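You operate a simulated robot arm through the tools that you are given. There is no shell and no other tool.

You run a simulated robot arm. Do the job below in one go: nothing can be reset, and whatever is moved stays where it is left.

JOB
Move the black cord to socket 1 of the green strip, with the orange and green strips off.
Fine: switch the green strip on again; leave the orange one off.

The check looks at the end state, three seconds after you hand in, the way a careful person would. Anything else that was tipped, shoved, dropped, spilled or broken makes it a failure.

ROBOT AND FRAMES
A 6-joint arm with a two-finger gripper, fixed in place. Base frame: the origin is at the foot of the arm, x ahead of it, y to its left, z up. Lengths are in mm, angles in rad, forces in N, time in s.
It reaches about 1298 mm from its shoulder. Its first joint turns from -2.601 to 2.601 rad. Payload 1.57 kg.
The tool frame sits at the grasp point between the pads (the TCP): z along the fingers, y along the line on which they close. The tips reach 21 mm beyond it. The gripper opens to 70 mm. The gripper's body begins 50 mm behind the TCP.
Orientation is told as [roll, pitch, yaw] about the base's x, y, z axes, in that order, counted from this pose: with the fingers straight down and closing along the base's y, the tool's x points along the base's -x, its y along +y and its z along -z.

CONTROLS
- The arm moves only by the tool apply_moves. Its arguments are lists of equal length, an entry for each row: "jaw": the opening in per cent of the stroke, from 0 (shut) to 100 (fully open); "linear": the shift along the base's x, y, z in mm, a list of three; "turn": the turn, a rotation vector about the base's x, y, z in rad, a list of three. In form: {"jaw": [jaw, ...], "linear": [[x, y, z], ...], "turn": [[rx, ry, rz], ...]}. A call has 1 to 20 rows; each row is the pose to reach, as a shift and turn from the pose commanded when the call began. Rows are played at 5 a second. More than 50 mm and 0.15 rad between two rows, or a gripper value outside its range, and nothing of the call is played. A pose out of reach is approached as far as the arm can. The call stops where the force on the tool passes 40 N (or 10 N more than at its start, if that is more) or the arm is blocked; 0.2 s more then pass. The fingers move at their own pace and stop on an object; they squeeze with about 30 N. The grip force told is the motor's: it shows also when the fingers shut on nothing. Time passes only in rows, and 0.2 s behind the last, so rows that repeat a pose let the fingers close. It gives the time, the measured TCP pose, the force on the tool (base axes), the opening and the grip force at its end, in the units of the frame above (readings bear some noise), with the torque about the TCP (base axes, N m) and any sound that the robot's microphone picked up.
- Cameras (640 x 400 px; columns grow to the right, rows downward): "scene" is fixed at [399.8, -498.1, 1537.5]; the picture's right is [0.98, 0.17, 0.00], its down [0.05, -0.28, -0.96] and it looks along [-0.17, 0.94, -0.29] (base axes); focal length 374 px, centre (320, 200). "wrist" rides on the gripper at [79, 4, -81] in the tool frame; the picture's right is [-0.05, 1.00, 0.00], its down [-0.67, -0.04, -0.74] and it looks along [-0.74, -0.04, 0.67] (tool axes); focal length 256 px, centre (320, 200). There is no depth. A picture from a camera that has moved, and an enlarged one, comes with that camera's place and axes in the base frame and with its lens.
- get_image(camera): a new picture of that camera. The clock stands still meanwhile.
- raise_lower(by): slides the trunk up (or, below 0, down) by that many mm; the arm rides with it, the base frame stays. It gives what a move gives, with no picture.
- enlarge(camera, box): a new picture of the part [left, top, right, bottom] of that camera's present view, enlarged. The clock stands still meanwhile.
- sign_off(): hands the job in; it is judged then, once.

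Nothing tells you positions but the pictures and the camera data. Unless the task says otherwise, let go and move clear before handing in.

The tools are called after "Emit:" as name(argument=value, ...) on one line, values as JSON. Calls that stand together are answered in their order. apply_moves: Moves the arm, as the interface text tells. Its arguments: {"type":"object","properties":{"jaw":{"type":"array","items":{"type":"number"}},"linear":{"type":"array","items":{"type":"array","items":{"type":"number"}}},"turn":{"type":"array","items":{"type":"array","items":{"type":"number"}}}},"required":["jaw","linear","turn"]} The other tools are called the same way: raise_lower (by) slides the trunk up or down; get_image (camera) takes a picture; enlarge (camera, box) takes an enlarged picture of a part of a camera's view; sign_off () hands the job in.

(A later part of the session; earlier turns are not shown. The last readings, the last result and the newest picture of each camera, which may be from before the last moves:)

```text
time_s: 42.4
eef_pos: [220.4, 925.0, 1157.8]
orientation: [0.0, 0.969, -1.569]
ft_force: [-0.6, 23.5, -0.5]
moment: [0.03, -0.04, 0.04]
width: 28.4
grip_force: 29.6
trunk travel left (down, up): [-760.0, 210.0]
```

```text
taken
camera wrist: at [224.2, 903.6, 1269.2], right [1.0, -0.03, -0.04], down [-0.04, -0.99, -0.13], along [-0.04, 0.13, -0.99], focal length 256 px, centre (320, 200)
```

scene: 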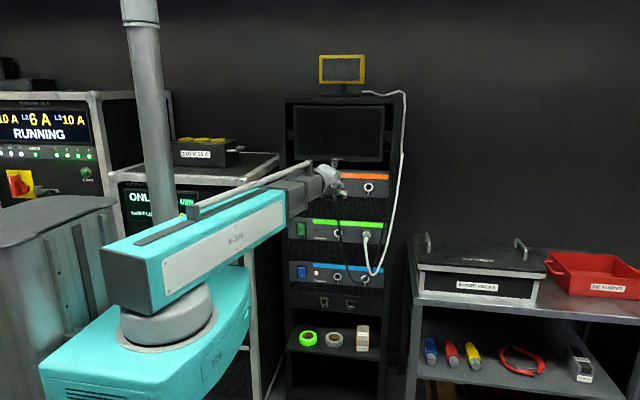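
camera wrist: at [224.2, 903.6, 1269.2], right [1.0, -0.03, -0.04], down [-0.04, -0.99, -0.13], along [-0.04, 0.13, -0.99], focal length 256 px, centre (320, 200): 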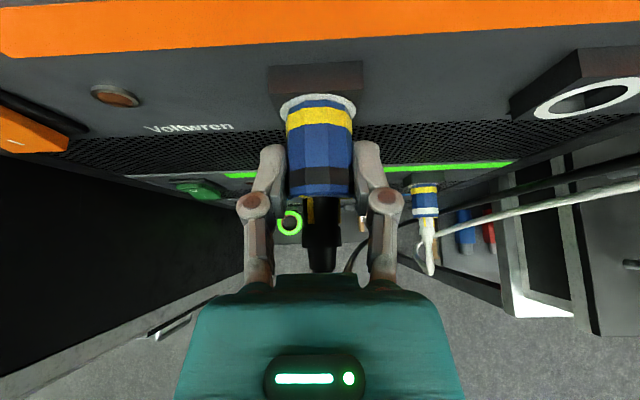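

The pads slipped about 4 mm along the plug at about 24 N and the plug stayed put, so it may be twist-locked. I'll look closely at an empty socket and the plugs' markings for a twist cue.

Emit:
enlarge(camera="scene", box=[350, 175, 390, 200])

Emit:
enlarge(camera="scene", box=[320, 220, 380, 258])

Emit:
enlarge(camera="wrist", box=[260, 50, 380, 250])

Emit:
enlarge(camera="wrist", box=[500, 50, 640, 150])

```text
16.00 times, centred on (370, 188) of scene
camera zoom: at [399.8, -498.1, 1537.5], right [0.98, 0.17, 0.0], down [0.05, -0.28, -0.96], along [-0.17, 0.94, -0.29], focal length 5985 px, centre (-480, 400)
```

zoom: 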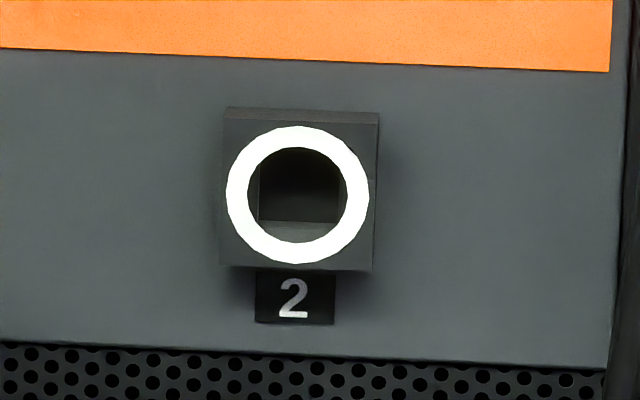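

```text
10.53 times, centred on (350, 239) of scene
camera zoom: at [399.8, -498.1, 1537.5], right [0.98, 0.17, 0.0], down [0.05, -0.28, -0.96], along [-0.17, 0.94, -0.29], focal length 3937 px, centre (4, -210)
```

zoom: 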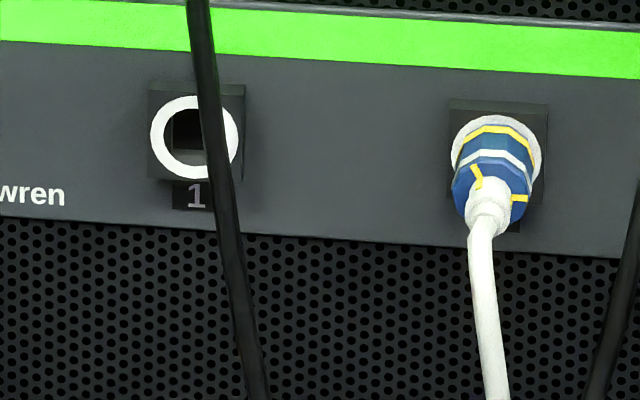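

```text
2.00 times, centred on (320, 150) of wrist
camera zoom: at [224.2, 903.6, 1269.2], right [1.0, -0.03, -0.04], down [-0.04, -0.99, -0.13], along [-0.04, 0.13, -0.99], focal length 512 px, centre (320, 300)
```

zoom: 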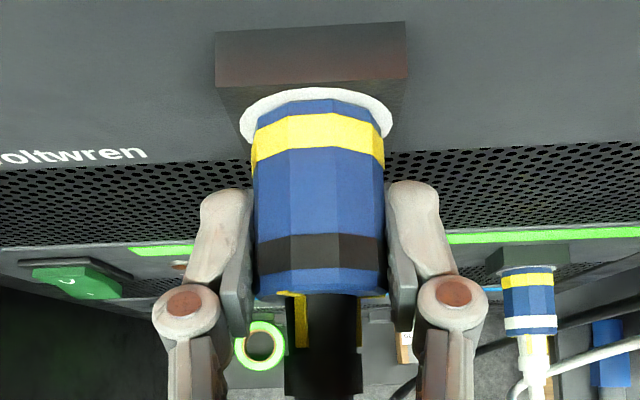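

```text
4.00 times, centred on (570, 100) of wrist
camera zoom: at [224.2, 903.6, 1269.2], right [1.0, -0.03, -0.04], down [-0.04, -0.99, -0.13], along [-0.04, 0.13, -0.99], focal length 1024 px, centre (-680, 600)
```

zoom: 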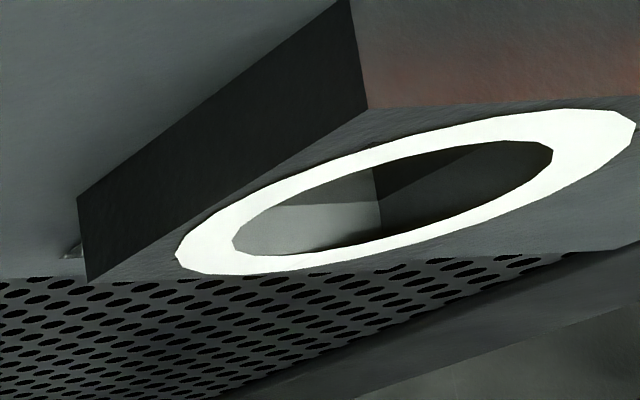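

The plug itself hasn't moved, since the dark band stays at y 925 in both views, so a straight pull only slips. I'll regrip further forward and test a small counter-clockwise twist (negative about y) while watching the torque.

Emit:
apply_moves(jaw=[50, 50, 50, 50, 20, 0, 0, 0], linear=[[0, 4, 0], [0, 8, 2], [0, 12, 2], [0, 13, 2], [0, 13, 2], [0, 13, 2], [0, 13, 2], [0, 13, 2]], turn=[[0, 0, 0], [0, 0, 0], [0, 0, 0], [0, 0, 0], [0, 0, 0], [0, 0, 0], [0, 0, 0], [0, 0, 0]])

Emit:
enlarge(camera="wrist", box=[220, 80, 420, 205])

```text
time_s: 44.2
eef_pos: [220.8, 932.8, 1159.5]
orientation: [0.001, 0.971, -1.572]
ft_force: [-0.3, -3.2, -0.6]
moment: [0.01, -0.01, 0.03]
width: 28.8
grip_force: 29.4
trunk travel left (down, up): [-760.0, 210.0]
```

```text
3.20 times, centred on (320, 142) of wrist
camera zoom: at [224.2, 911.9, 1271.5], right [1.0, -0.03, -0.04], down [-0.04, -0.99, -0.13], along [-0.04, 0.13, -0.99], focal length 819 px, centre (320, 384)
```

zoom: 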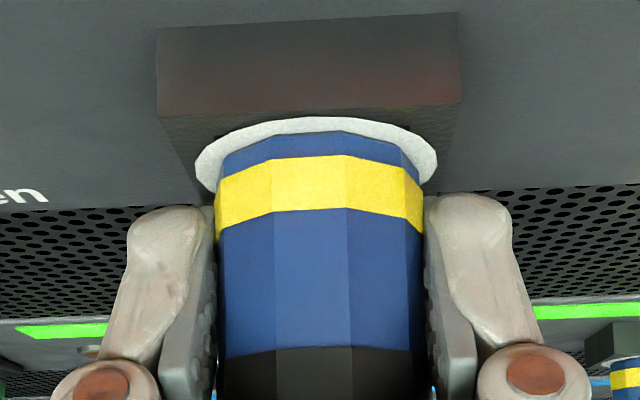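

Emit:
apply_moves(jaw=[0, 0, 0], linear=[[0, 0, 0], [0, 0, 0], [0, 0, 0]], turn=[[0, -0.06, 0], [0, -0.12, 0], [0, -0.12, 0]])

Emit:
enlarge(camera="wrist", box=[220, 80, 420, 205])

```text
time_s: 45.0
eef_pos: [219.8, 933.1, 1160.6]
orientation: [0.21, 0.957, -1.396]
ft_force: [-6.3, -16.7, -15.3]
moment: [-0.16, 0.02, 0.06]
width: 28.7
grip_force: 29.6
trunk travel left (down, up): [-760.0, 210.0]
```

```text
3.20 times, centred on (320, 142) of wrist
camera zoom: at [210.4, 912.5, 1271.4], right [1.0, -0.03, 0.08], down [-0.02, -0.99, -0.13], along [0.08, 0.13, -0.99], focal length 819 px, centre (320, 384)
```

zoom: 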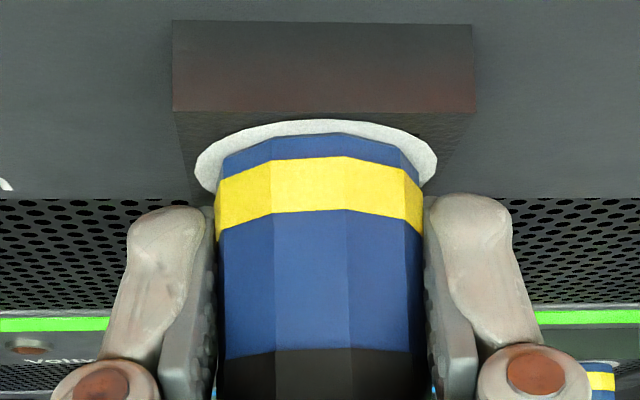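

The plug turns freely with the gripper (its facets stay fixed in the camera's view, with almost no torque), so this looks like a twist-lock. I'll follow the arc by dropping the trunk slightly to relieve the vertical load, then keep turning.

Emit:
raise_lower(by=-0.8)

Emit:
apply_moves(jaw=[0, 0, 0], linear=[[0, -1, 0], [0, -1, 0], [0, -1, 0]], turn=[[0, -0.06, 0], [0, -0.12, 0], [0, -0.12, 0]])

```text
time_s: 45.5
eef_pos: [219.5, 932.4, 1160.5]
orientation: [0.211, 0.959, -1.397]
ft_force: [-5.9, -18.6, -11.3]
moment: [-0.23, 0.04, 0.12]
width: 28.9
grip_force: 30.3
trunk travel left (down, up): [-759.0, 211.0]
```

```text
time_s: 46.3
eef_pos: [219.0, 933.8, 1162.7]
orientation: [0.408, 0.928, -1.237]
ft_force: [-9.9, -12.9, -19.2]
moment: [-0.37, 0.07, 0.26]
width: 28.8
grip_force: 30.6
trunk travel left (down, up): [-759.0, 211.0]
```

Emit:
raise_lower(by=-2)

Emit:
apply_moves(jaw=[0, 0], linear=[[-0.5, -1, 0], [-1, -2, 0]], turn=[[0, 0, 0], [0, 0, 0]])

Emit:
enlarge(camera="wrist", box=[220, 80, 420, 205])

```text
time_s: 46.8
eef_pos: [218.4, 934.6, 1162.1]
orientation: [0.413, 0.932, -1.234]
ft_force: [-10.6, -7.0, -2.6]
moment: [-0.5, 0.05, 0.16]
width: 29.0
grip_force: 30.4
trunk travel left (down, up): [-757.0, 213.0]
```

```text
time_s: 47.4
eef_pos: [219.5, 934.3, 1160.1]
orientation: [0.415, 0.933, -1.233]
ft_force: [-3.7, 14.8, 11.6]
moment: [-0.18, 0.0, -0.07]
width: 28.6
grip_force: 30.5
trunk travel left (down, up): [-757.0, 213.0]
```

```text
3.20 times, centred on (320, 142) of wrist
camera zoom: at [196.3, 912.4, 1269.8], right [0.98, -0.03, 0.2], down [0.0, -0.99, -0.14], along [0.2, 0.14, -0.97], focal length 819 px, centre (320, 384)
```

zoom: 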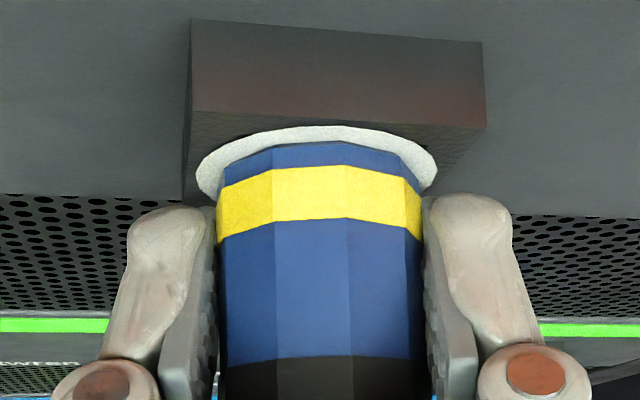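

The plug is following the gripper (about 14° so far) with no torque. I'll continue in small turns with matching trunk drops.

Emit:
apply_moves(jaw=[0, 0], linear=[[0, 1, 0], [0, 1, 0]], turn=[[0, -0.06, 0], [0, -0.08, 0]])

Emit:
raise_lower(by=-2)

Emit:
apply_moves(jaw=[0, 0], linear=[[0, 0, 0], [0, 0, 0]], turn=[[0, -0.04, 0], [0, -0.06, 0]])

Emit:
raise_lower(by=-2)

Emit:
enlarge(camera="wrist", box=[220, 80, 420, 205])

```text
time_s: 48.0
eef_pos: [219.1, 933.2, 1160.7]
orientation: [0.53, 0.897, -1.141]
ft_force: [-6.1, 9.8, -2.4]
moment: [0.18, 0.03, 0.03]
width: 29.1
grip_force: 30.1
trunk travel left (down, up): [-757.0, 213.0]
```

```text
time_s: 48.6
eef_pos: [218.1, 933.9, 1160.5]
orientation: [0.533, 0.901, -1.136]
ft_force: [-4.0, 15.2, 10.9]
moment: [0.05, 0.0, 0.01]
width: 29.1
grip_force: 30.4
trunk travel left (down, up): [-755.0, 215.0]
```

```text
time_s: 49.2
eef_pos: [218.0, 933.9, 1161.7]
orientation: [0.614, 0.87, -1.075]
ft_force: [-7.7, 10.9, -3.1]
moment: [0.19, 0.02, 0.12]
width: 28.6
grip_force: 30.1
trunk travel left (down, up): [-755.0, 215.0]
```

```text
time_s: 49.7
eef_pos: [217.4, 933.5, 1161.3]
orientation: [0.619, 0.872, -1.071]
ft_force: [-6.6, 15.0, 10.1]
moment: [0.12, -0.01, 0.13]
width: 29.0
grip_force: 29.9
trunk travel left (down, up): [-753.0, 217.0]
```

```text
3.20 times, centred on (320, 142) of wrist
camera zoom: at [180.7, 912.6, 1265.4], right [0.94, -0.03, 0.33], down [0.02, -0.99, -0.13], along [0.33, 0.13, -0.93], focal length 819 px, centre (320, 384)
```

zoom: 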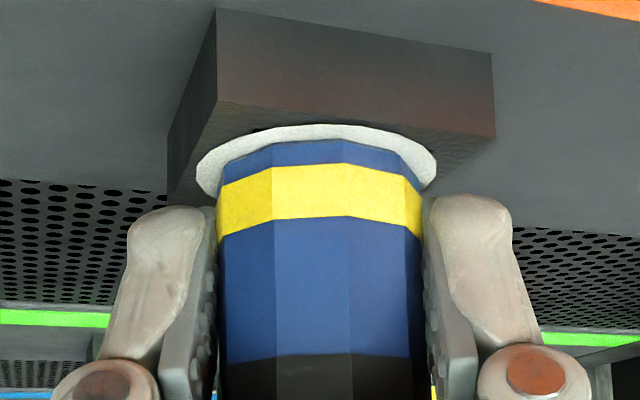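

Emit:
apply_moves(jaw=[0, 0], linear=[[0, 0.5, 0], [0, 1, 0]], turn=[[0, -0.04, 0], [0, -0.07, 0]])

Emit:
raise_lower(by=-3)

Emit:
apply_moves(jaw=[0, 0], linear=[[0, 0, 0], [0, 0, 0]], turn=[[0, -0.04, 0], [0, -0.07, 0]])

Emit:
raise_lower(by=-3)

Emit:
enlarge(camera="wrist", box=[220, 80, 420, 205])

```text
time_s: 50.3
eef_pos: [218.5, 933.9, 1161.7]
orientation: [0.702, 0.831, -1.011]
ft_force: [-10.4, 1.6, -15.9]
moment: [0.27, 0.1, 0.27]
width: 29.0
grip_force: 29.6
out of reach, approached as far as the arm can: row 2
trunk travel left (down, up): [-753.0, 217.0]
```

```text
time_s: 50.8
eef_pos: [218.1, 933.1, 1161.6]
orientation: [0.708, 0.836, -1.003]
ft_force: [-9.1, 3.5, 0.2]
moment: [-0.04, 0.03, 0.18]
width: 29.0
grip_force: 30.0
trunk travel left (down, up): [-750.0, 220.0]
```

```text
time_s: 51.4
eef_pos: [216.1, 934.3, 1160.6]
orientation: [0.785, 0.793, -0.95]
ft_force: [-12.7, -6.8, -25.4]
moment: [-0.24, 0.09, 0.46]
width: 29.5
grip_force: 30.4
trunk travel left (down, up): [-750.0, 220.0]
```

```text
time_s: 51.9
eef_pos: [216.9, 933.4, 1162.0]
orientation: [0.793, 0.795, -0.942]
ft_force: [-13.3, -3.6, -3.9]
moment: [-0.3, 0.08, 0.27]
width: 28.9
grip_force: 29.7
trunk travel left (down, up): [-747.0, 223.0]
```

```text
3.20 times, centred on (320, 142) of wrist
camera zoom: at [165.5, 913.0, 1259.8], right [0.89, -0.03, 0.46], down [0.03, -0.99, -0.13], along [0.46, 0.13, -0.88], focal length 819 px, centre (320, 384)
```

zoom: 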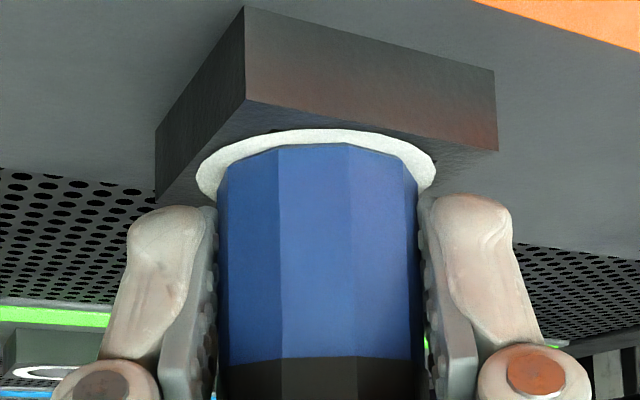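

The yellow band vanished at about 30° of turn, so it marks "locked" and the plug is now unlocked. I'll pull straight out.

Emit:
apply_moves(jaw=[0, 0, 0, 0, 0, 0, 0], linear=[[-1, 0, 0], [-1, -2, 0], [-1, -4, 0], [-1, -6, 0], [-1, -9, 0], [-1, -12, 0], [-1, -15, 0]], turn=[[0, 0, 0], [0, 0, 0], [0, 0, 0], [0, 0, 0], [0, 0, 0], [0, 0, 0], [0, 0, 0]])

Emit:
get_image(camera="wrist")

```text
time_s: 53.5
eef_pos: [216.9, 918.0, 1160.4]
orientation: [0.79, 0.796, -0.945]
ft_force: [0.1, 0.0, -0.6]
moment: [-0.03, -0.02, 0.01]
width: 28.7
grip_force: 29.9
trunk travel left (down, up): [-747.0, 223.0]
```

```text
taken
camera wrist: at [166.3, 897.8, 1259.2], right [0.89, -0.03, 0.46], down [0.03, -0.99, -0.13], along [0.46, 0.13, -0.88], focal length 256 px, centre (320, 200)
```

wrist: 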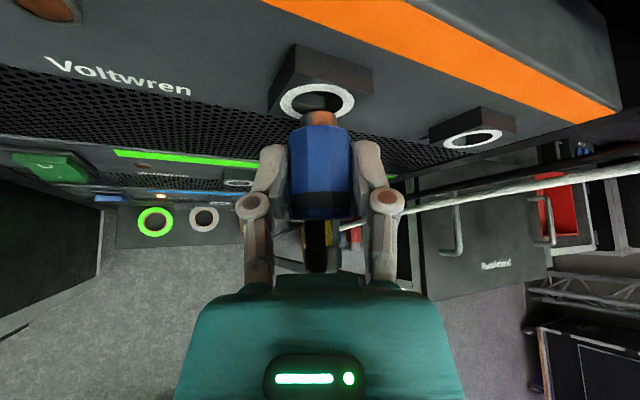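

It is coming out freely, with a copper shank showing. I'll pull back another 60 mm.

Emit:
apply_moves(jaw=[0, 0, 0, 0, 0, 0, 0], linear=[[0, -5, 0], [0, -12, 0], [0, -20, 0], [0, -30, 0], [0, -40, 0], [0, -50, 0], [0, -60, 0]], turn=[[0, 0, 0], [0, 0, 0], [0, 0, 0], [0, 0, 0], [0, 0, 0], [0, 0, 0], [0, 0, 0]])

Emit:
get_image(camera="wrist")

Emit:
get_image(camera="scene")

```text
time_s: 55.1
eef_pos: [218.6, 858.2, 1160.4]
orientation: [0.792, 0.795, -0.945]
ft_force: [-0.4, -0.4, 0.2]
moment: [-0.02, 0.0, 0.03]
width: 29.0
grip_force: 29.8
trunk travel left (down, up): [-747.0, 223.0]
```

```text
taken
camera wrist: at [166.4, 837.4, 1259.2], right [0.89, -0.03, 0.46], down [0.03, -0.99, -0.13], along [0.46, 0.13, -0.88], focal length 256 px, centre (320, 200)
```

wrist: 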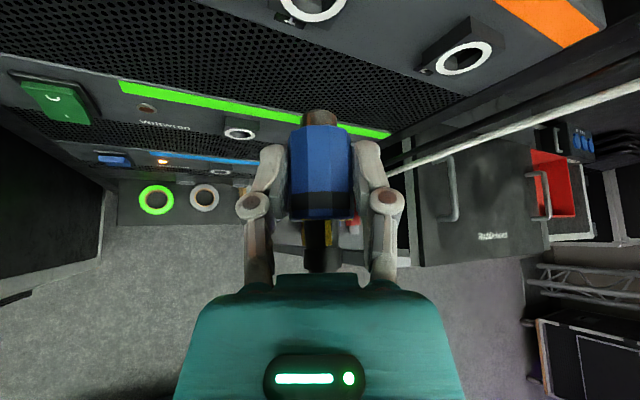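

```text
taken
```

scene: 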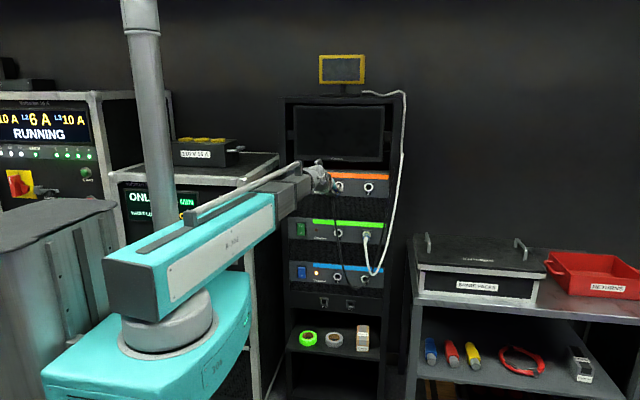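

The plug is out, aligned in the grip and still turned 30° counter-clockwise. From camera poses before and after the pull, its axis is offset from the socket axis by about (+0.9, -0.6) mm. I'll lower 205 mm to green socket 1's height.

Emit:
raise_lower(by=-205)

Emit:
get_image(camera="wrist")

Emit:
get_image(camera="scene")

```text
time_s: 57.3
eef_pos: [218.8, 857.7, 955.3]
orientation: [0.791, 0.796, -0.948]
ft_force: [0.5, 0.0, 0.6]
moment: [0.0, 0.04, 0.0]
width: 29.0
grip_force: 30.6
trunk travel left (down, up): [-542.0, 428.0]
```

```text
taken
camera wrist: at [166.2, 837.7, 1054.2], right [0.89, -0.03, 0.46], down [0.03, -0.99, -0.13], along [0.46, 0.13, -0.88], focal length 256 px, centre (320, 200)
```

wrist: 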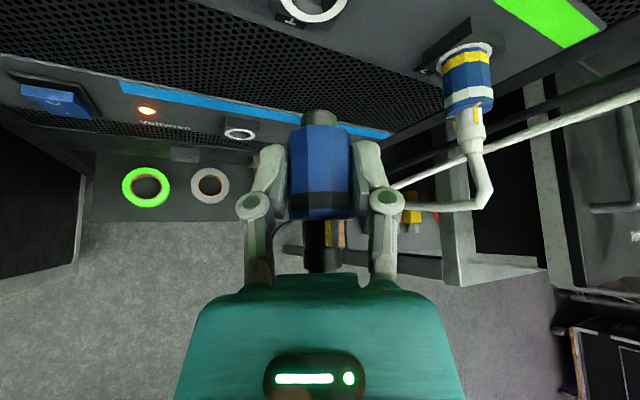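

```text
taken
```

scene: 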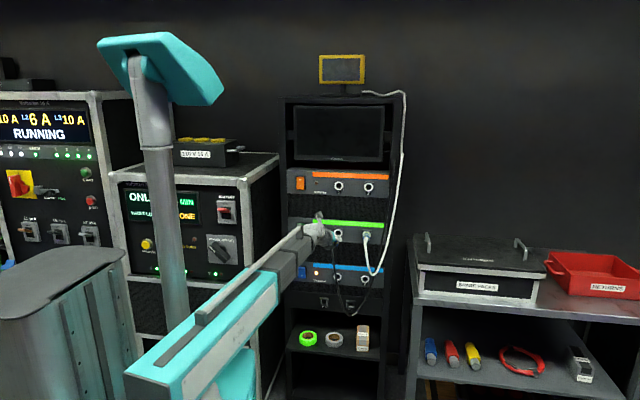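

The arm is now at green height with the socket ring just at the top of view. I'll move 27 mm closer and shift x by -1, then check alignment.

Emit:
apply_moves(jaw=[0, 0, 0, 0], linear=[[-1, 8, 0], [-1, 16, 0], [-1, 24, 0], [-1, 27, 0]], turn=[[0, 0, 0], [0, 0, 0], [0, 0, 0], [0, 0, 0]])

Emit:
get_image(camera="wrist")

Emit:
enlarge(camera="wrist", box=[240, 20, 400, 145])

Emit:
enlarge(camera="scene", box=[310, 215, 370, 252])

```text
time_s: 58.3
eef_pos: [216.3, 886.1, 954.7]
orientation: [0.789, 0.795, -0.945]
ft_force: [0.2, -0.3, 0.0]
moment: [0.0, 0.0, -0.05]
width: 28.9
grip_force: 30.2
trunk travel left (down, up): [-542.0, 428.0]
```

```text
taken
camera wrist: at [164.9, 865.1, 1054.1], right [0.89, -0.03, 0.46], down [0.03, -0.99, -0.13], along [0.46, 0.13, -0.88], focal length 256 px, centre (320, 200)
```

wrist: 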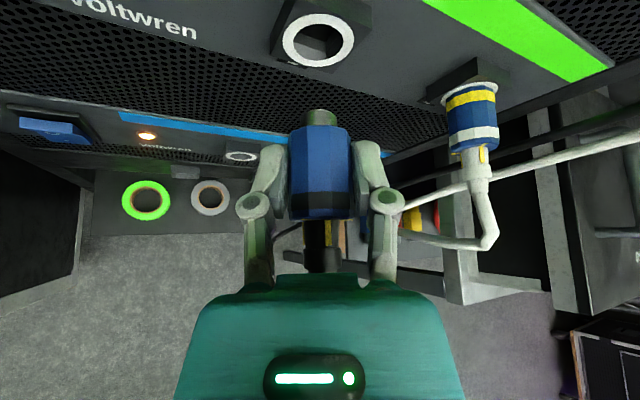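

```text
3.20 times, centred on (320, 82) of wrist
camera zoom: at [164.9, 865.1, 1054.1], right [0.89, -0.03, 0.46], down [0.03, -0.99, -0.13], along [0.46, 0.13, -0.88], focal length 819 px, centre (320, 576)
```

zoom: 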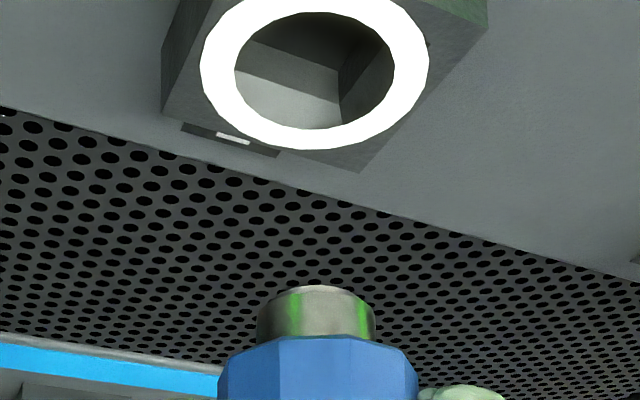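

```text
10.67 times, centred on (340, 234) of scene
camera zoom: at [399.8, -498.1, 1537.5], right [0.98, 0.17, 0.0], down [0.05, -0.28, -0.96], along [-0.17, 0.94, -0.29], focal length 3990 px, centre (107, -157)
```

zoom: 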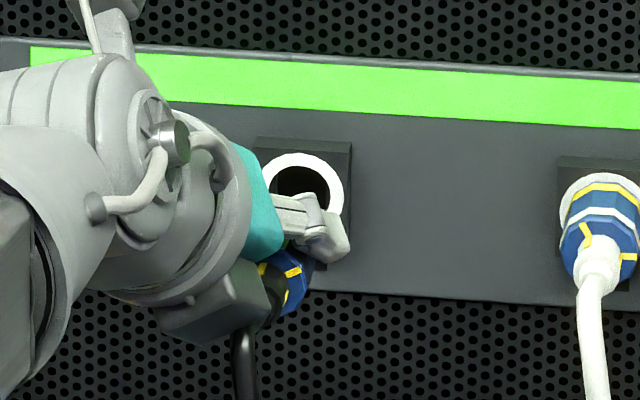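

The green socket measures (219.2, 957.6, 953.8) and the plug's predicted axis is within about half a millimetre of it. I'll advance to just short of entry, then slide in slowly while watching the force.

Emit:
apply_moves(jaw=[0, 0, 0, 0, 0, 0, 0, 0], linear=[[0, 10, 0], [0, 20, 0], [0, 28, 0], [0, 32, 0], [0, 34, 0], [0, 36, 0], [0, 38, 0], [0, 40, 0]], turn=[[0, 0, 0], [0, 0, 0], [0, 0, 0], [0, 0, 0], [0, 0, 0], [0, 0, 0], [0, 0, 0], [0, 0, 0]])

Emit:
enlarge(camera="wrist", box=[220, 50, 420, 205])

```text
time_s: 60.1
eef_pos: [216.4, 924.5, 955.8]
orientation: [0.791, 0.794, -0.946]
ft_force: [-0.1, 0.0, 0.2]
moment: [0.01, 0.0, 0.02]
width: 29.2
grip_force: 30.7
trunk travel left (down, up): [-542.0, 428.0]
```

```text
2.58 times, centred on (320, 128) of wrist
camera zoom: at [164.9, 904.8, 1054.1], right [0.89, -0.03, 0.46], down [0.03, -0.99, -0.13], along [0.46, 0.13, -0.88], focal length 661 px, centre (320, 387)
```

zoom: 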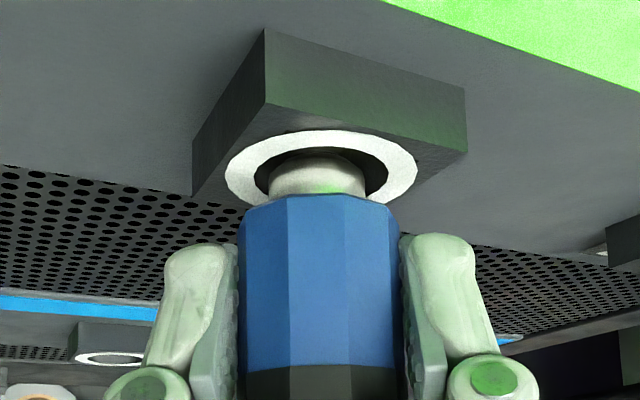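

The shank is entering the hole with clearance all round and no force. I'll continue the last 8–9 mm to full depth.

Emit:
apply_moves(jaw=[0, 0, 0, 0, 0, 0, 0], linear=[[0, 1.5, 0], [0, 3, 0], [0, 4.5, 0], [0, 6, 0], [0, 7.2, 0], [0, 8.4, 0], [0, 9, 0]], turn=[[0, 0, 0], [0, 0, 0], [0, 0, 0], [0, 0, 0], [0, 0, 0], [0, 0, 0], [0, 0, 0]])

Emit:
enlarge(camera="wrist", box=[220, 80, 420, 205])

```text
time_s: 61.7
eef_pos: [217.1, 932.2, 956.3]
orientation: [0.791, 0.797, -0.942]
ft_force: [2.4, -1.7, 3.4]
moment: [-0.02, -0.02, 0.05]
width: 29.0
grip_force: 30.0
trunk travel left (down, up): [-542.0, 428.0]
```

```text
3.20 times, centred on (320, 142) of wrist
camera zoom: at [165.5, 913.2, 1054.7], right [0.89, -0.03, 0.46], down [0.03, -0.99, -0.13], along [0.46, 0.13, -0.88], focal length 819 px, centre (320, 384)
```

zoom: 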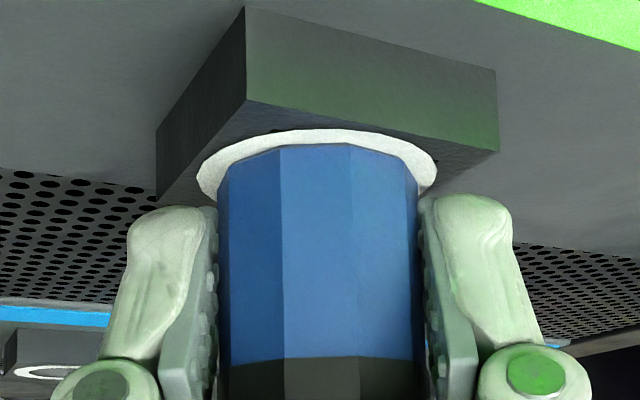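

The view now matches the seated, unlocked view in the orange socket. I'll press 1 mm to confirm seating, then twist back clockwise in steps with matching trunk rises.

Emit:
apply_moves(jaw=[0, 0], linear=[[0, 1, 0], [0, 1, 0]], turn=[[0, 0, 0], [0, 0, 0]])

Emit:
apply_moves(jaw=[0, 0], linear=[[0, 0, 0], [0, 0, 0]], turn=[[0, 0.04, 0], [0, 0.07, 0]])

Emit:
raise_lower(by=3)

Emit:
enlarge(camera="wrist", box=[220, 80, 420, 205])

```text
time_s: 62.3
eef_pos: [218.2, 933.6, 956.3]
orientation: [0.79, 0.795, -0.945]
ft_force: [0.8, -11.6, 0.0]
moment: [-0.04, -0.02, -0.01]
width: 28.7
grip_force: 30.1
trunk travel left (down, up): [-542.0, 428.0]
```

```text
time_s: 62.9
eef_pos: [218.4, 934.5, 952.6]
orientation: [0.707, 0.837, -1.008]
ft_force: [6.9, -8.4, 7.0]
moment: [0.25, -0.07, -0.27]
width: 28.5
grip_force: 30.4
out of reach, approached as far as the arm can: row 2
trunk travel left (down, up): [-542.0, 428.0]
```

```text
time_s: 63.5
eef_pos: [219.6, 934.8, 954.4]
orientation: [0.702, 0.834, -1.01]
ft_force: [7.9, -14.6, -11.0]
moment: [-0.24, 0.0, -0.12]
width: 27.7
grip_force: 30.0
trunk travel left (down, up): [-545.0, 425.0]
```

```text
3.20 times, centred on (320, 142) of wrist
camera zoom: at [174.2, 914.3, 1056.3], right [0.92, -0.03, 0.39], down [0.02, -0.99, -0.13], along [0.39, 0.12, -0.91], focal length 819 px, centre (320, 384)
```

zoom: 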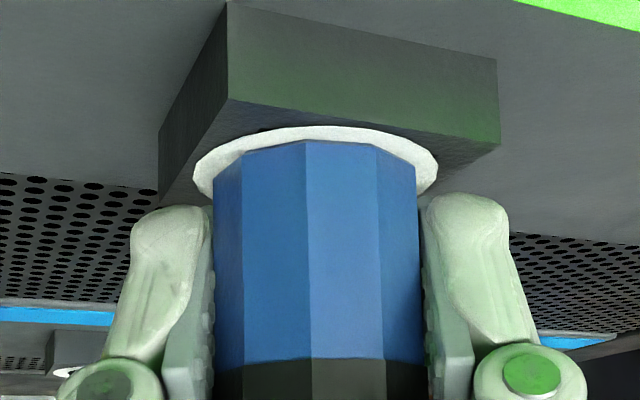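

The plug rolled within the pads onto its flats (width 27.7), in the locking direction, so it is already most of the way round. I'll keep turning clockwise and look for the yellow band.

Emit:
apply_moves(jaw=[0, 0], linear=[[0, 0, 0], [0, 0, 0]], turn=[[0, 0.04, 0], [0, 0.07, 0]])

Emit:
raise_lower(by=2)

Emit:
apply_moves(jaw=[0, 0], linear=[[0, 0, 0], [0, 0, 0]], turn=[[0, 0.04, 0], [0, 0.07, 0]])

Emit:
enlarge(camera="wrist", box=[220, 80, 420, 205])

```text
time_s: 64.0
eef_pos: [219.5, 934.5, 953.6]
orientation: [0.617, 0.879, -1.074]
ft_force: [11.2, -9.2, 5.8]
moment: [-0.41, -0.06, -0.36]
width: 27.8
grip_force: 30.0
trunk travel left (down, up): [-545.0, 425.0]
```

```text
time_s: 64.6
eef_pos: [218.8, 935.6, 953.8]
orientation: [0.614, 0.87, -1.079]
ft_force: [11.2, -9.9, -3.9]
moment: [-0.21, -0.02, -0.3]
width: 27.7
grip_force: 30.2
trunk travel left (down, up): [-547.0, 423.0]
```

```text
time_s: 65.2
eef_pos: [219.5, 934.9, 954.3]
orientation: [0.519, 0.91, -1.15]
ft_force: [14.2, -0.9, 14.7]
moment: [-0.31, -0.06, -0.43]
width: 28.1
grip_force: 30.4
trunk travel left (down, up): [-547.0, 423.0]
```

```text
3.20 times, centred on (320, 142) of wrist
camera zoom: at [189.1, 913.3, 1061.1], right [0.96, -0.03, 0.26], down [0.0, -0.99, -0.14], along [0.26, 0.13, -0.95], focal length 819 px, centre (320, 384)
```

zoom: 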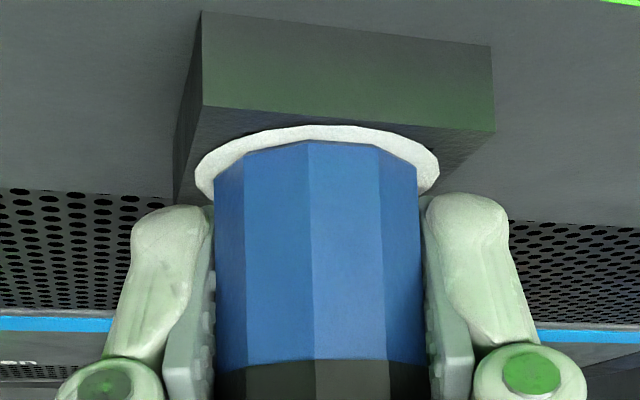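

No yellow band yet, and the roll direction inside the pads is ambiguous. I'll check the yellow rear marks from the scene camera and the wrist.

Emit:
enlarge(camera="scene", box=[310, 215, 370, 252])

Emit:
enlarge(camera="wrist", box=[270, 180, 370, 280])

```text
10.67 times, centred on (340, 234) of scene
camera zoom: at [399.8, -498.1, 1537.5], right [0.98, 0.17, 0.0], down [0.05, -0.28, -0.96], along [-0.17, 0.94, -0.29], focal length 3990 px, centre (107, -157)
```

zoom: 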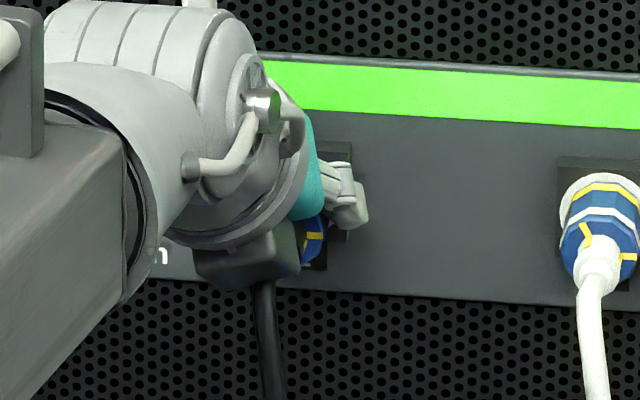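

```text
4.00 times, centred on (320, 230) of wrist
camera zoom: at [189.1, 913.3, 1061.1], right [0.96, -0.03, 0.26], down [0.0, -0.99, -0.14], along [0.26, 0.13, -0.95], focal length 1024 px, centre (320, 80)
```

zoom: 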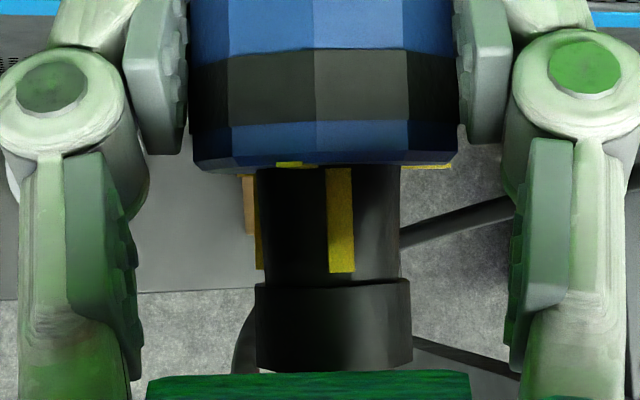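

The collar is back near its original angle but the band isn't yellow yet. The tool is loaded upward, so I'll raise the trunk to follow and keep turning clockwise.

Emit:
raise_lower(by=3)

Emit:
apply_moves(jaw=[0, 0], linear=[[0.7, 0, 0], [0.7, 0.5, 0]], turn=[[0, 0.04, 0], [0, 0.08, 0]])

Emit:
enlarge(camera="wrist", box=[220, 80, 420, 280])

```text
time_s: 65.7
eef_pos: [218.6, 935.5, 954.8]
orientation: [0.512, 0.903, -1.156]
ft_force: [14.2, -3.3, -3.4]
moment: [-0.03, -0.08, -0.32]
width: 27.7
grip_force: 30.0
trunk travel left (down, up): [-550.0, 420.0]
```

```text
time_s: 66.3
eef_pos: [220.3, 934.8, 955.0]
orientation: [0.395, 0.937, -1.247]
ft_force: [12.7, -1.7, 8.7]
moment: [-0.31, -0.03, -0.29]
width: 27.7
grip_force: 30.6
trunk travel left (down, up): [-550.0, 420.0]
```

```text
2.00 times, centred on (320, 180) of wrist
camera zoom: at [198.0, 913.4, 1063.2], right [0.98, -0.03, 0.18], down [-0.01, -0.99, -0.14], along [0.19, 0.13, -0.97], focal length 512 px, centre (320, 240)
```

zoom: 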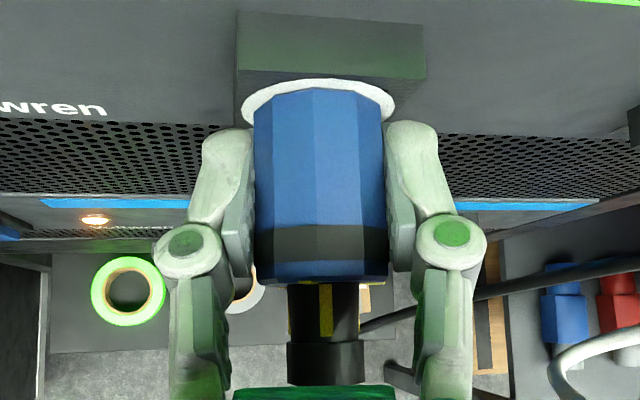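

The boot stays keyed while the collar turns relative to it, so lock should come when the collar's marks line up with the boot's. I'll continue clockwise past level.

Emit:
raise_lower(by=2)

Emit:
apply_moves(jaw=[0, 0, 0], linear=[[1, 0, 0], [1, 0, 0], [1, 0, 0]], turn=[[0, 0.04, 0], [0, 0.08, 0], [0, 0.12, 0]])

Emit:
raise_lower(by=1)

Emit:
enlarge(camera="wrist", box=[220, 80, 420, 280])

```text
time_s: 66.8
eef_pos: [219.3, 934.9, 953.3]
orientation: [0.39, 0.931, -1.251]
ft_force: [12.7, -7.3, -6.3]
moment: [-0.13, -0.06, -0.25]
width: 27.7
grip_force: 30.1
trunk travel left (down, up): [-552.0, 418.0]
```

```text
time_s: 67.6
eef_pos: [218.5, 934.0, 954.5]
orientation: [0.192, 0.964, -1.413]
ft_force: [7.1, -7.9, 5.4]
moment: [-0.31, -0.07, -0.16]
width: 28.1
grip_force: 29.7
trunk travel left (down, up): [-552.0, 418.0]
```

```text
time_s: 68.1
eef_pos: [218.9, 934.6, 953.8]
orientation: [0.193, 0.963, -1.412]
ft_force: [7.5, -8.9, 0.1]
moment: [-0.19, -0.04, -0.18]
width: 27.7
grip_force: 30.2
trunk travel left (down, up): [-553.0, 417.0]
```

```text
2.00 times, centred on (320, 180) of wrist
camera zoom: at [211.7, 913.7, 1065.2], right [1.0, -0.03, 0.07], down [-0.02, -0.99, -0.13], along [0.07, 0.13, -0.99], focal length 512 px, centre (320, 240)
```

zoom: 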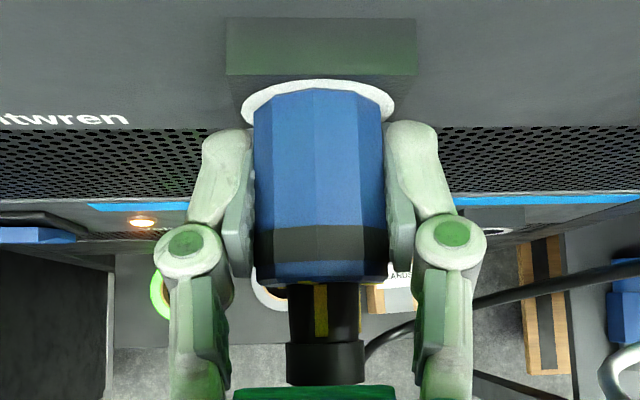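

Emit:
apply_moves(jaw=[0, 0, 0], linear=[[0.5, 0, 0], [0.5, 0, 0.5], [0.5, 0, 0.5]], turn=[[0, 0.06, 0], [0, 0.12, 0], [0, 0.18, 0]])

Emit:
enlarge(camera="wrist", box=[220, 80, 420, 280])

Emit:
enlarge(camera="wrist", box=[270, 180, 370, 280])

```text
time_s: 68.9
eef_pos: [220.1, 934.2, 954.3]
orientation: [-0.126, 0.972, -1.675]
ft_force: [7.6, -9.3, 0.7]
moment: [-0.36, -0.01, -0.06]
width: 27.7
grip_force: 30.3
trunk travel left (down, up): [-553.0, 417.0]
```

```text
2.00 times, centred on (320, 180) of wrist
camera zoom: at [232.3, 913.5, 1064.8], right [0.99, -0.03, -0.11], down [-0.05, -0.99, -0.13], along [-0.11, 0.13, -0.98], focal length 512 px, centre (320, 240)
```

zoom: 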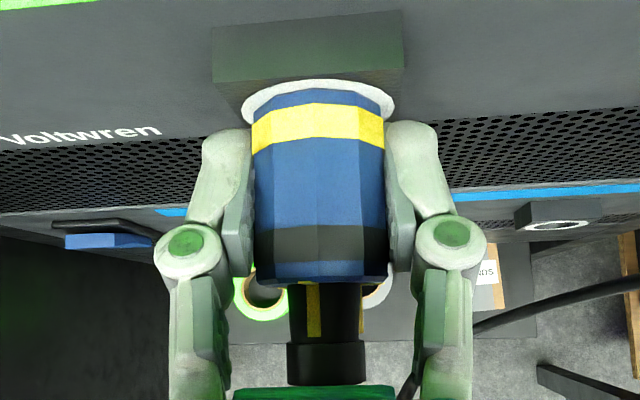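

```text
4.00 times, centred on (320, 230) of wrist
camera zoom: at [232.3, 913.5, 1064.8], right [0.99, -0.03, -0.11], down [-0.05, -0.99, -0.13], along [-0.11, 0.13, -0.98], focal length 1024 px, centre (320, 80)
```

zoom: 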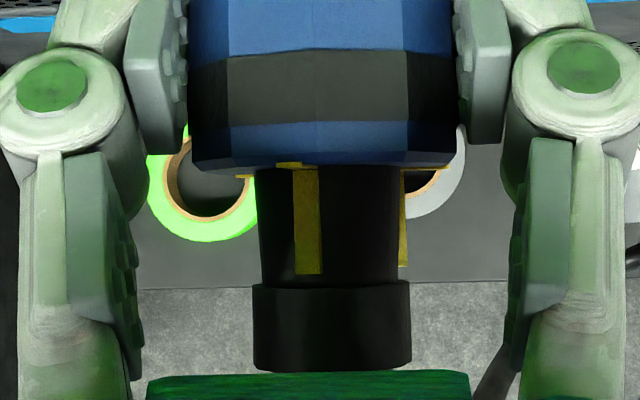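

The yellow band is back and the collar and boot marks line up, so the plug is locked in green socket 1. I'll add a touch more twist and do a gentle pull check before releasing.

Emit:
apply_moves(jaw=[0, 0, 0, 0, 0], linear=[[0.5, 0, 0], [0.5, -1, 0], [0.5, -2, 0], [0.5, -3, 0], [0.5, -3, 0]], turn=[[0, 0.04, 0], [0, 0.04, 0], [0, 0.04, 0], [0, 0.04, 0], [0, 0.04, 0]])

Emit:
enlarge(camera="wrist", box=[220, 80, 420, 280])

```text
time_s: 70.1
eef_pos: [221.2, 933.7, 953.7]
orientation: [-0.194, 0.967, -1.73]
ft_force: [7.9, 20.9, 10.1]
moment: [0.1, -0.06, -0.01]
width: 27.9
grip_force: 30.1
trunk travel left (down, up): [-553.0, 417.0]
```

```text
2.00 times, centred on (320, 180) of wrist
camera zoom: at [236.7, 912.8, 1063.8], right [0.99, -0.03, -0.15], down [-0.05, -0.99, -0.13], along [-0.15, 0.14, -0.98], focal length 512 px, centre (320, 240)
```

zoom: 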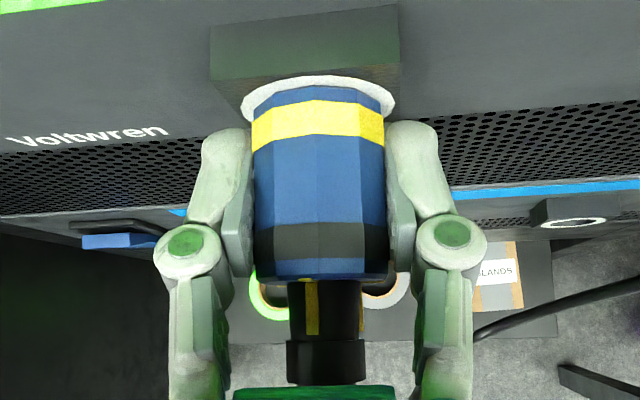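

It holds at 21 N without moving, so it is locked. I'll relax the load, open the fingers and back straight out.

Emit:
apply_moves(jaw=[0, 30, 60, 90, 100, 100], linear=[[0, 2, 0], [0, 2, 0], [0, 2, 0], [0, 2, 0], [0, 2, 0], [0, 2, 0]], turn=[[0, 0, 0], [0, 0, 0], [0, 0, 0], [0, 0, 0], [0, 0, 0], [0, 0, 0]])

Emit:
get_image(camera="wrist")

```text
time_s: 71.5
eef_pos: [218.6, 933.9, 954.6]
orientation: [-0.192, 0.963, -1.73]
ft_force: [-0.2, -0.4, -1.9]
moment: [-0.01, 0.03, -0.01]
width: 70.0
grip_force: 0.0
trunk travel left (down, up): [-553.0, 417.0]
```

```text
taken
camera wrist: at [235.7, 913.3, 1064.0], right [0.99, -0.03, -0.15], down [-0.05, -0.99, -0.13], along [-0.15, 0.13, -0.98], focal length 256 px, centre (320, 200)
```

wrist: 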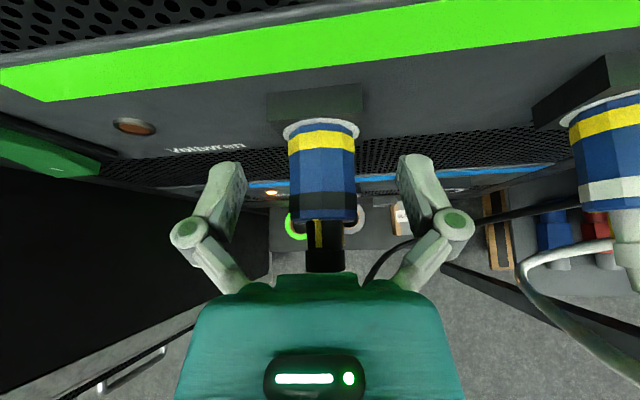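

The fingers are clear and the plug stays put with its yellow band showing. Backing out along -y.

Emit:
apply_moves(jaw=[100, 100, 100, 100, 100, 100, 100], linear=[[0, -10, 0], [0, -30, 0], [0, -50, 0], [0, -75, 0], [0, -100, 0], [0, -125, 0], [0, -145, 0]], turn=[[0, 0, 0], [0, 0, 0], [0, 0, 0], [0, 0, 0], [0, 0, 0], [0, 0, 0], [0, 0, 0]])

Emit:
get_image(camera="wrist")

Emit:
enlarge(camera="scene", box=[280, 160, 400, 310])

```text
time_s: 73.1
eef_pos: [220.5, 787.3, 953.6]
orientation: [-0.192, 0.965, -1.729]
ft_force: [0.8, -1.2, 0.1]
moment: [-0.01, -0.01, 0.0]
width: 69.7
grip_force: 0.1
trunk travel left (down, up): [-553.0, 417.0]
```

```text
taken
camera wrist: at [237.3, 766.7, 1064.2], right [0.99, -0.03, -0.15], down [-0.05, -0.99, -0.13], along [-0.15, 0.13, -0.98], focal length 256 px, centre (320, 200)
```

wrist: 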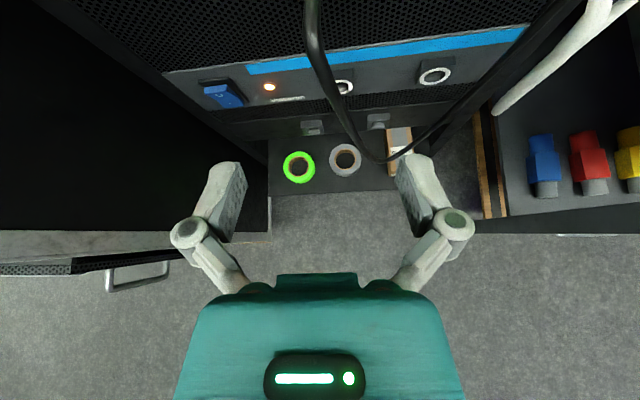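

```text
2.67 times, centred on (340, 235) of scene
camera zoom: at [399.8, -498.1, 1537.5], right [0.98, 0.17, 0.0], down [0.05, -0.28, -0.96], along [-0.17, 0.94, -0.29], focal length 997 px, centre (267, 107)
```

zoom: 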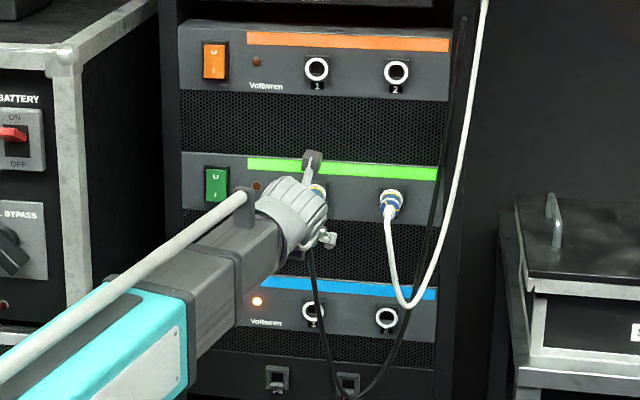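

The cord now sits in green socket 1. Next I switch green back on by pressing the lower (I) half: first level the roll and slide left, then pitch back to horizontal.

Emit:
apply_moves(jaw=[0, 0, 0, 0, 0, 0], linear=[[0, 0, 0], [-35, 0, 0], [-70, 0, 0], [-105, 0, 0], [-140, 0, 0], [-160, 0, 0]], turn=[[0, -0.05, 0], [0, -0.107, 0], [0, -0.107, 0], [0, -0.107, 0], [0, -0.107, 0], [0, -0.107, 0]])

Emit:
apply_moves(jaw=[0, 0, 0, 0, 0, 0], linear=[[0, 9.7, 15.8], [0, 17.7, 32.5], [0, 24.1, 50], [0, 28.7, 67.9], [0, 31.5, 86.3], [0, 32.4, 104.8]], turn=[[0.1, 0, 0], [0.2, 0, 0], [0.3, 0, 0], [0.4, 0, 0], [0.5, 0, 0], [0.6, 0, 0]])

Emit:
get_image(camera="wrist")

```text
time_s: 74.5
eef_pos: [77.3, 787.5, 954.2]
orientation: [-0.01, 0.974, -1.556]
ft_force: [-0.4, 0.4, -0.1]
moment: [-0.03, -0.02, 0.01]
width: 0.0
grip_force: 28.5
out of reach, approached as far as the arm can: row 5, 6
trunk travel left (down, up): [-553.0, 417.0]
```

```text
time_s: 75.9
eef_pos: [77.7, 822.4, 1053.1]
orientation: [0.006, 1.538, -1.561]
ft_force: [-0.6, -0.2, 0.0]
moment: [0.01, -0.02, -0.03]
width: 0.0
grip_force: 28.7
out of reach, approached as far as the arm can: row 6
trunk travel left (down, up): [-553.0, 417.0]
```

```text
taken
camera wrist: at [83.3, 744.7, 1133.9], right [1.0, 0.0, -0.05], down [-0.03, -0.77, -0.64], along [-0.04, 0.64, -0.77], focal length 256 px, centre (320, 200)
```

wrist: 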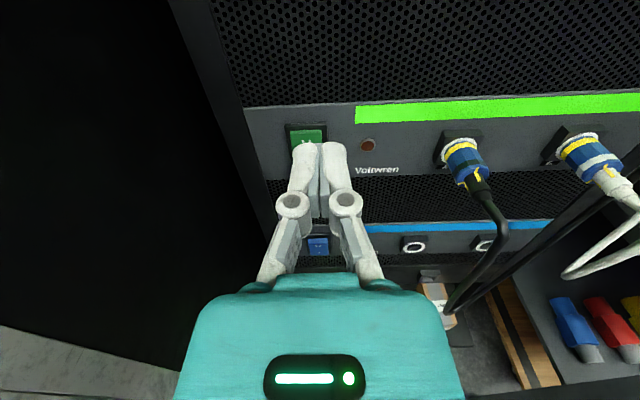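

Black and white plugs are both in the green strip. I'll lower to the height of the "I" half, then level the pitch and centre x on 60.

Emit:
raise_lower(by=-115)

Emit:
apply_moves(jaw=[0, 0, 0], linear=[[-6, 10, 3], [-12, 10, 5], [-18, 10, 6]], turn=[[0.015, 0, 0], [0.03, 0, 0], [0.033, 0, 0]])

Emit:
get_image(camera="wrist")

```text
time_s: 77.4
eef_pos: [78.2, 821.7, 936.6]
orientation: [-0.067, 1.536, -1.63]
ft_force: [-0.2, 0.0, 0.2]
moment: [-0.01, 0.03, 0.02]
width: 0.0
grip_force: 28.9
trunk travel left (down, up): [-438.0, 532.0]
```

```text
time_s: 78.2
eef_pos: [59.8, 831.1, 942.7]
orientation: [-1.084, 1.569, -2.648]
ft_force: [0.5, 0.2, 0.3]
moment: [-0.02, 0.01, -0.02]
width: 0.1
grip_force: 28.4
trunk travel left (down, up): [-438.0, 532.0]
```

```text
taken
camera wrist: at [65.8, 751.5, 1022.3], right [1.0, 0.01, -0.06], down [-0.03, -0.75, -0.67], along [-0.05, 0.67, -0.74], focal length 256 px, centre (320, 200)
```

wrist: 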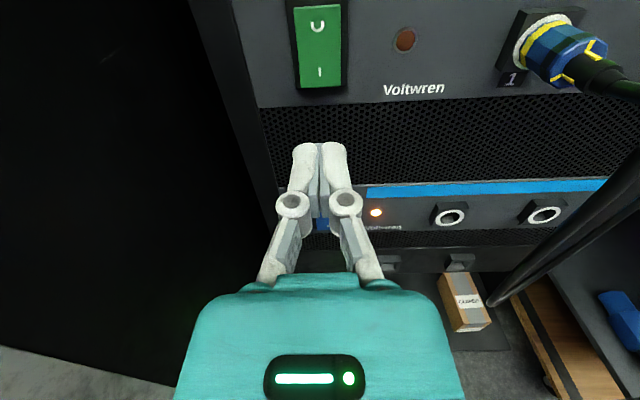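

The tips line up with the "I" mark (z about 945). I'll advance and press green on.

Emit:
apply_moves(jaw=[0, 0, 0, 0, 0, 0, 0, 0, 0, 0, 0, 0, 0, 0, 0, 0], linear=[[0, 25, 0], [0, 50, 0], [0, 70, 0], [0, 84, 0], [0, 92, 0], [0, 96, 0], [0, 99, 0], [0, 101, 0], [0, 102.5, 0], [0, 104, 0], [0, 105.5, 0], [0, 107, 0], [0, 108.5, 0], [0, 110, 0], [0, 111, 0], [0, 112, 0]], turn=[[0, 0, 0], [0, 0, 0], [0, 0, 0], [0, 0, 0], [0, 0, 0], [0, 0, 0], [0, 0, 0], [0, 0, 0], [0, 0, 0], [0, 0, 0], [0, 0, 0], [0, 0, 0], [0, 0, 0], [0, 0, 0], [0, 0, 0], [0, 0, 0]])

Emit:
get_image(camera="wrist")

```text
time_s: 81.0
eef_pos: [59.6, 936.5, 941.9]
orientation: [-0.751, 1.567, -2.314]
ft_force: [0.7, -6.4, -4.8]
moment: [-0.06, 0.04, -0.04]
width: 5.8
grip_force: 28.2
trunk travel left (down, up): [-438.0, 532.0]
stopped in row 13: the force on the tool passed its limit at 45 N (the readings are from after the stop); the commanded pose is now the measured one
```

```text
taken
camera wrist: at [65.1, 856.8, 1022.4], right [1.0, 0.01, -0.06], down [-0.03, -0.75, -0.66], along [-0.05, 0.67, -0.75], focal length 256 px, centre (320, 200)
```

wrist: 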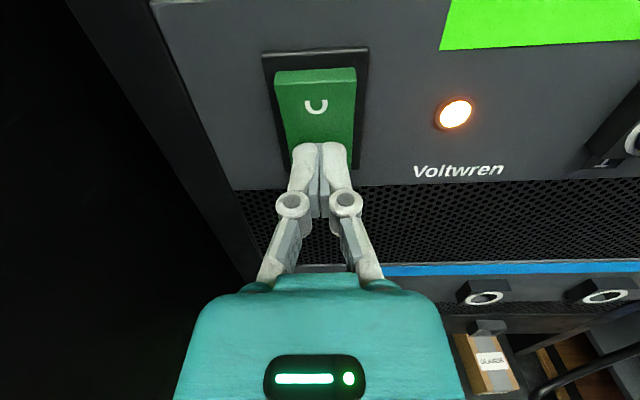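

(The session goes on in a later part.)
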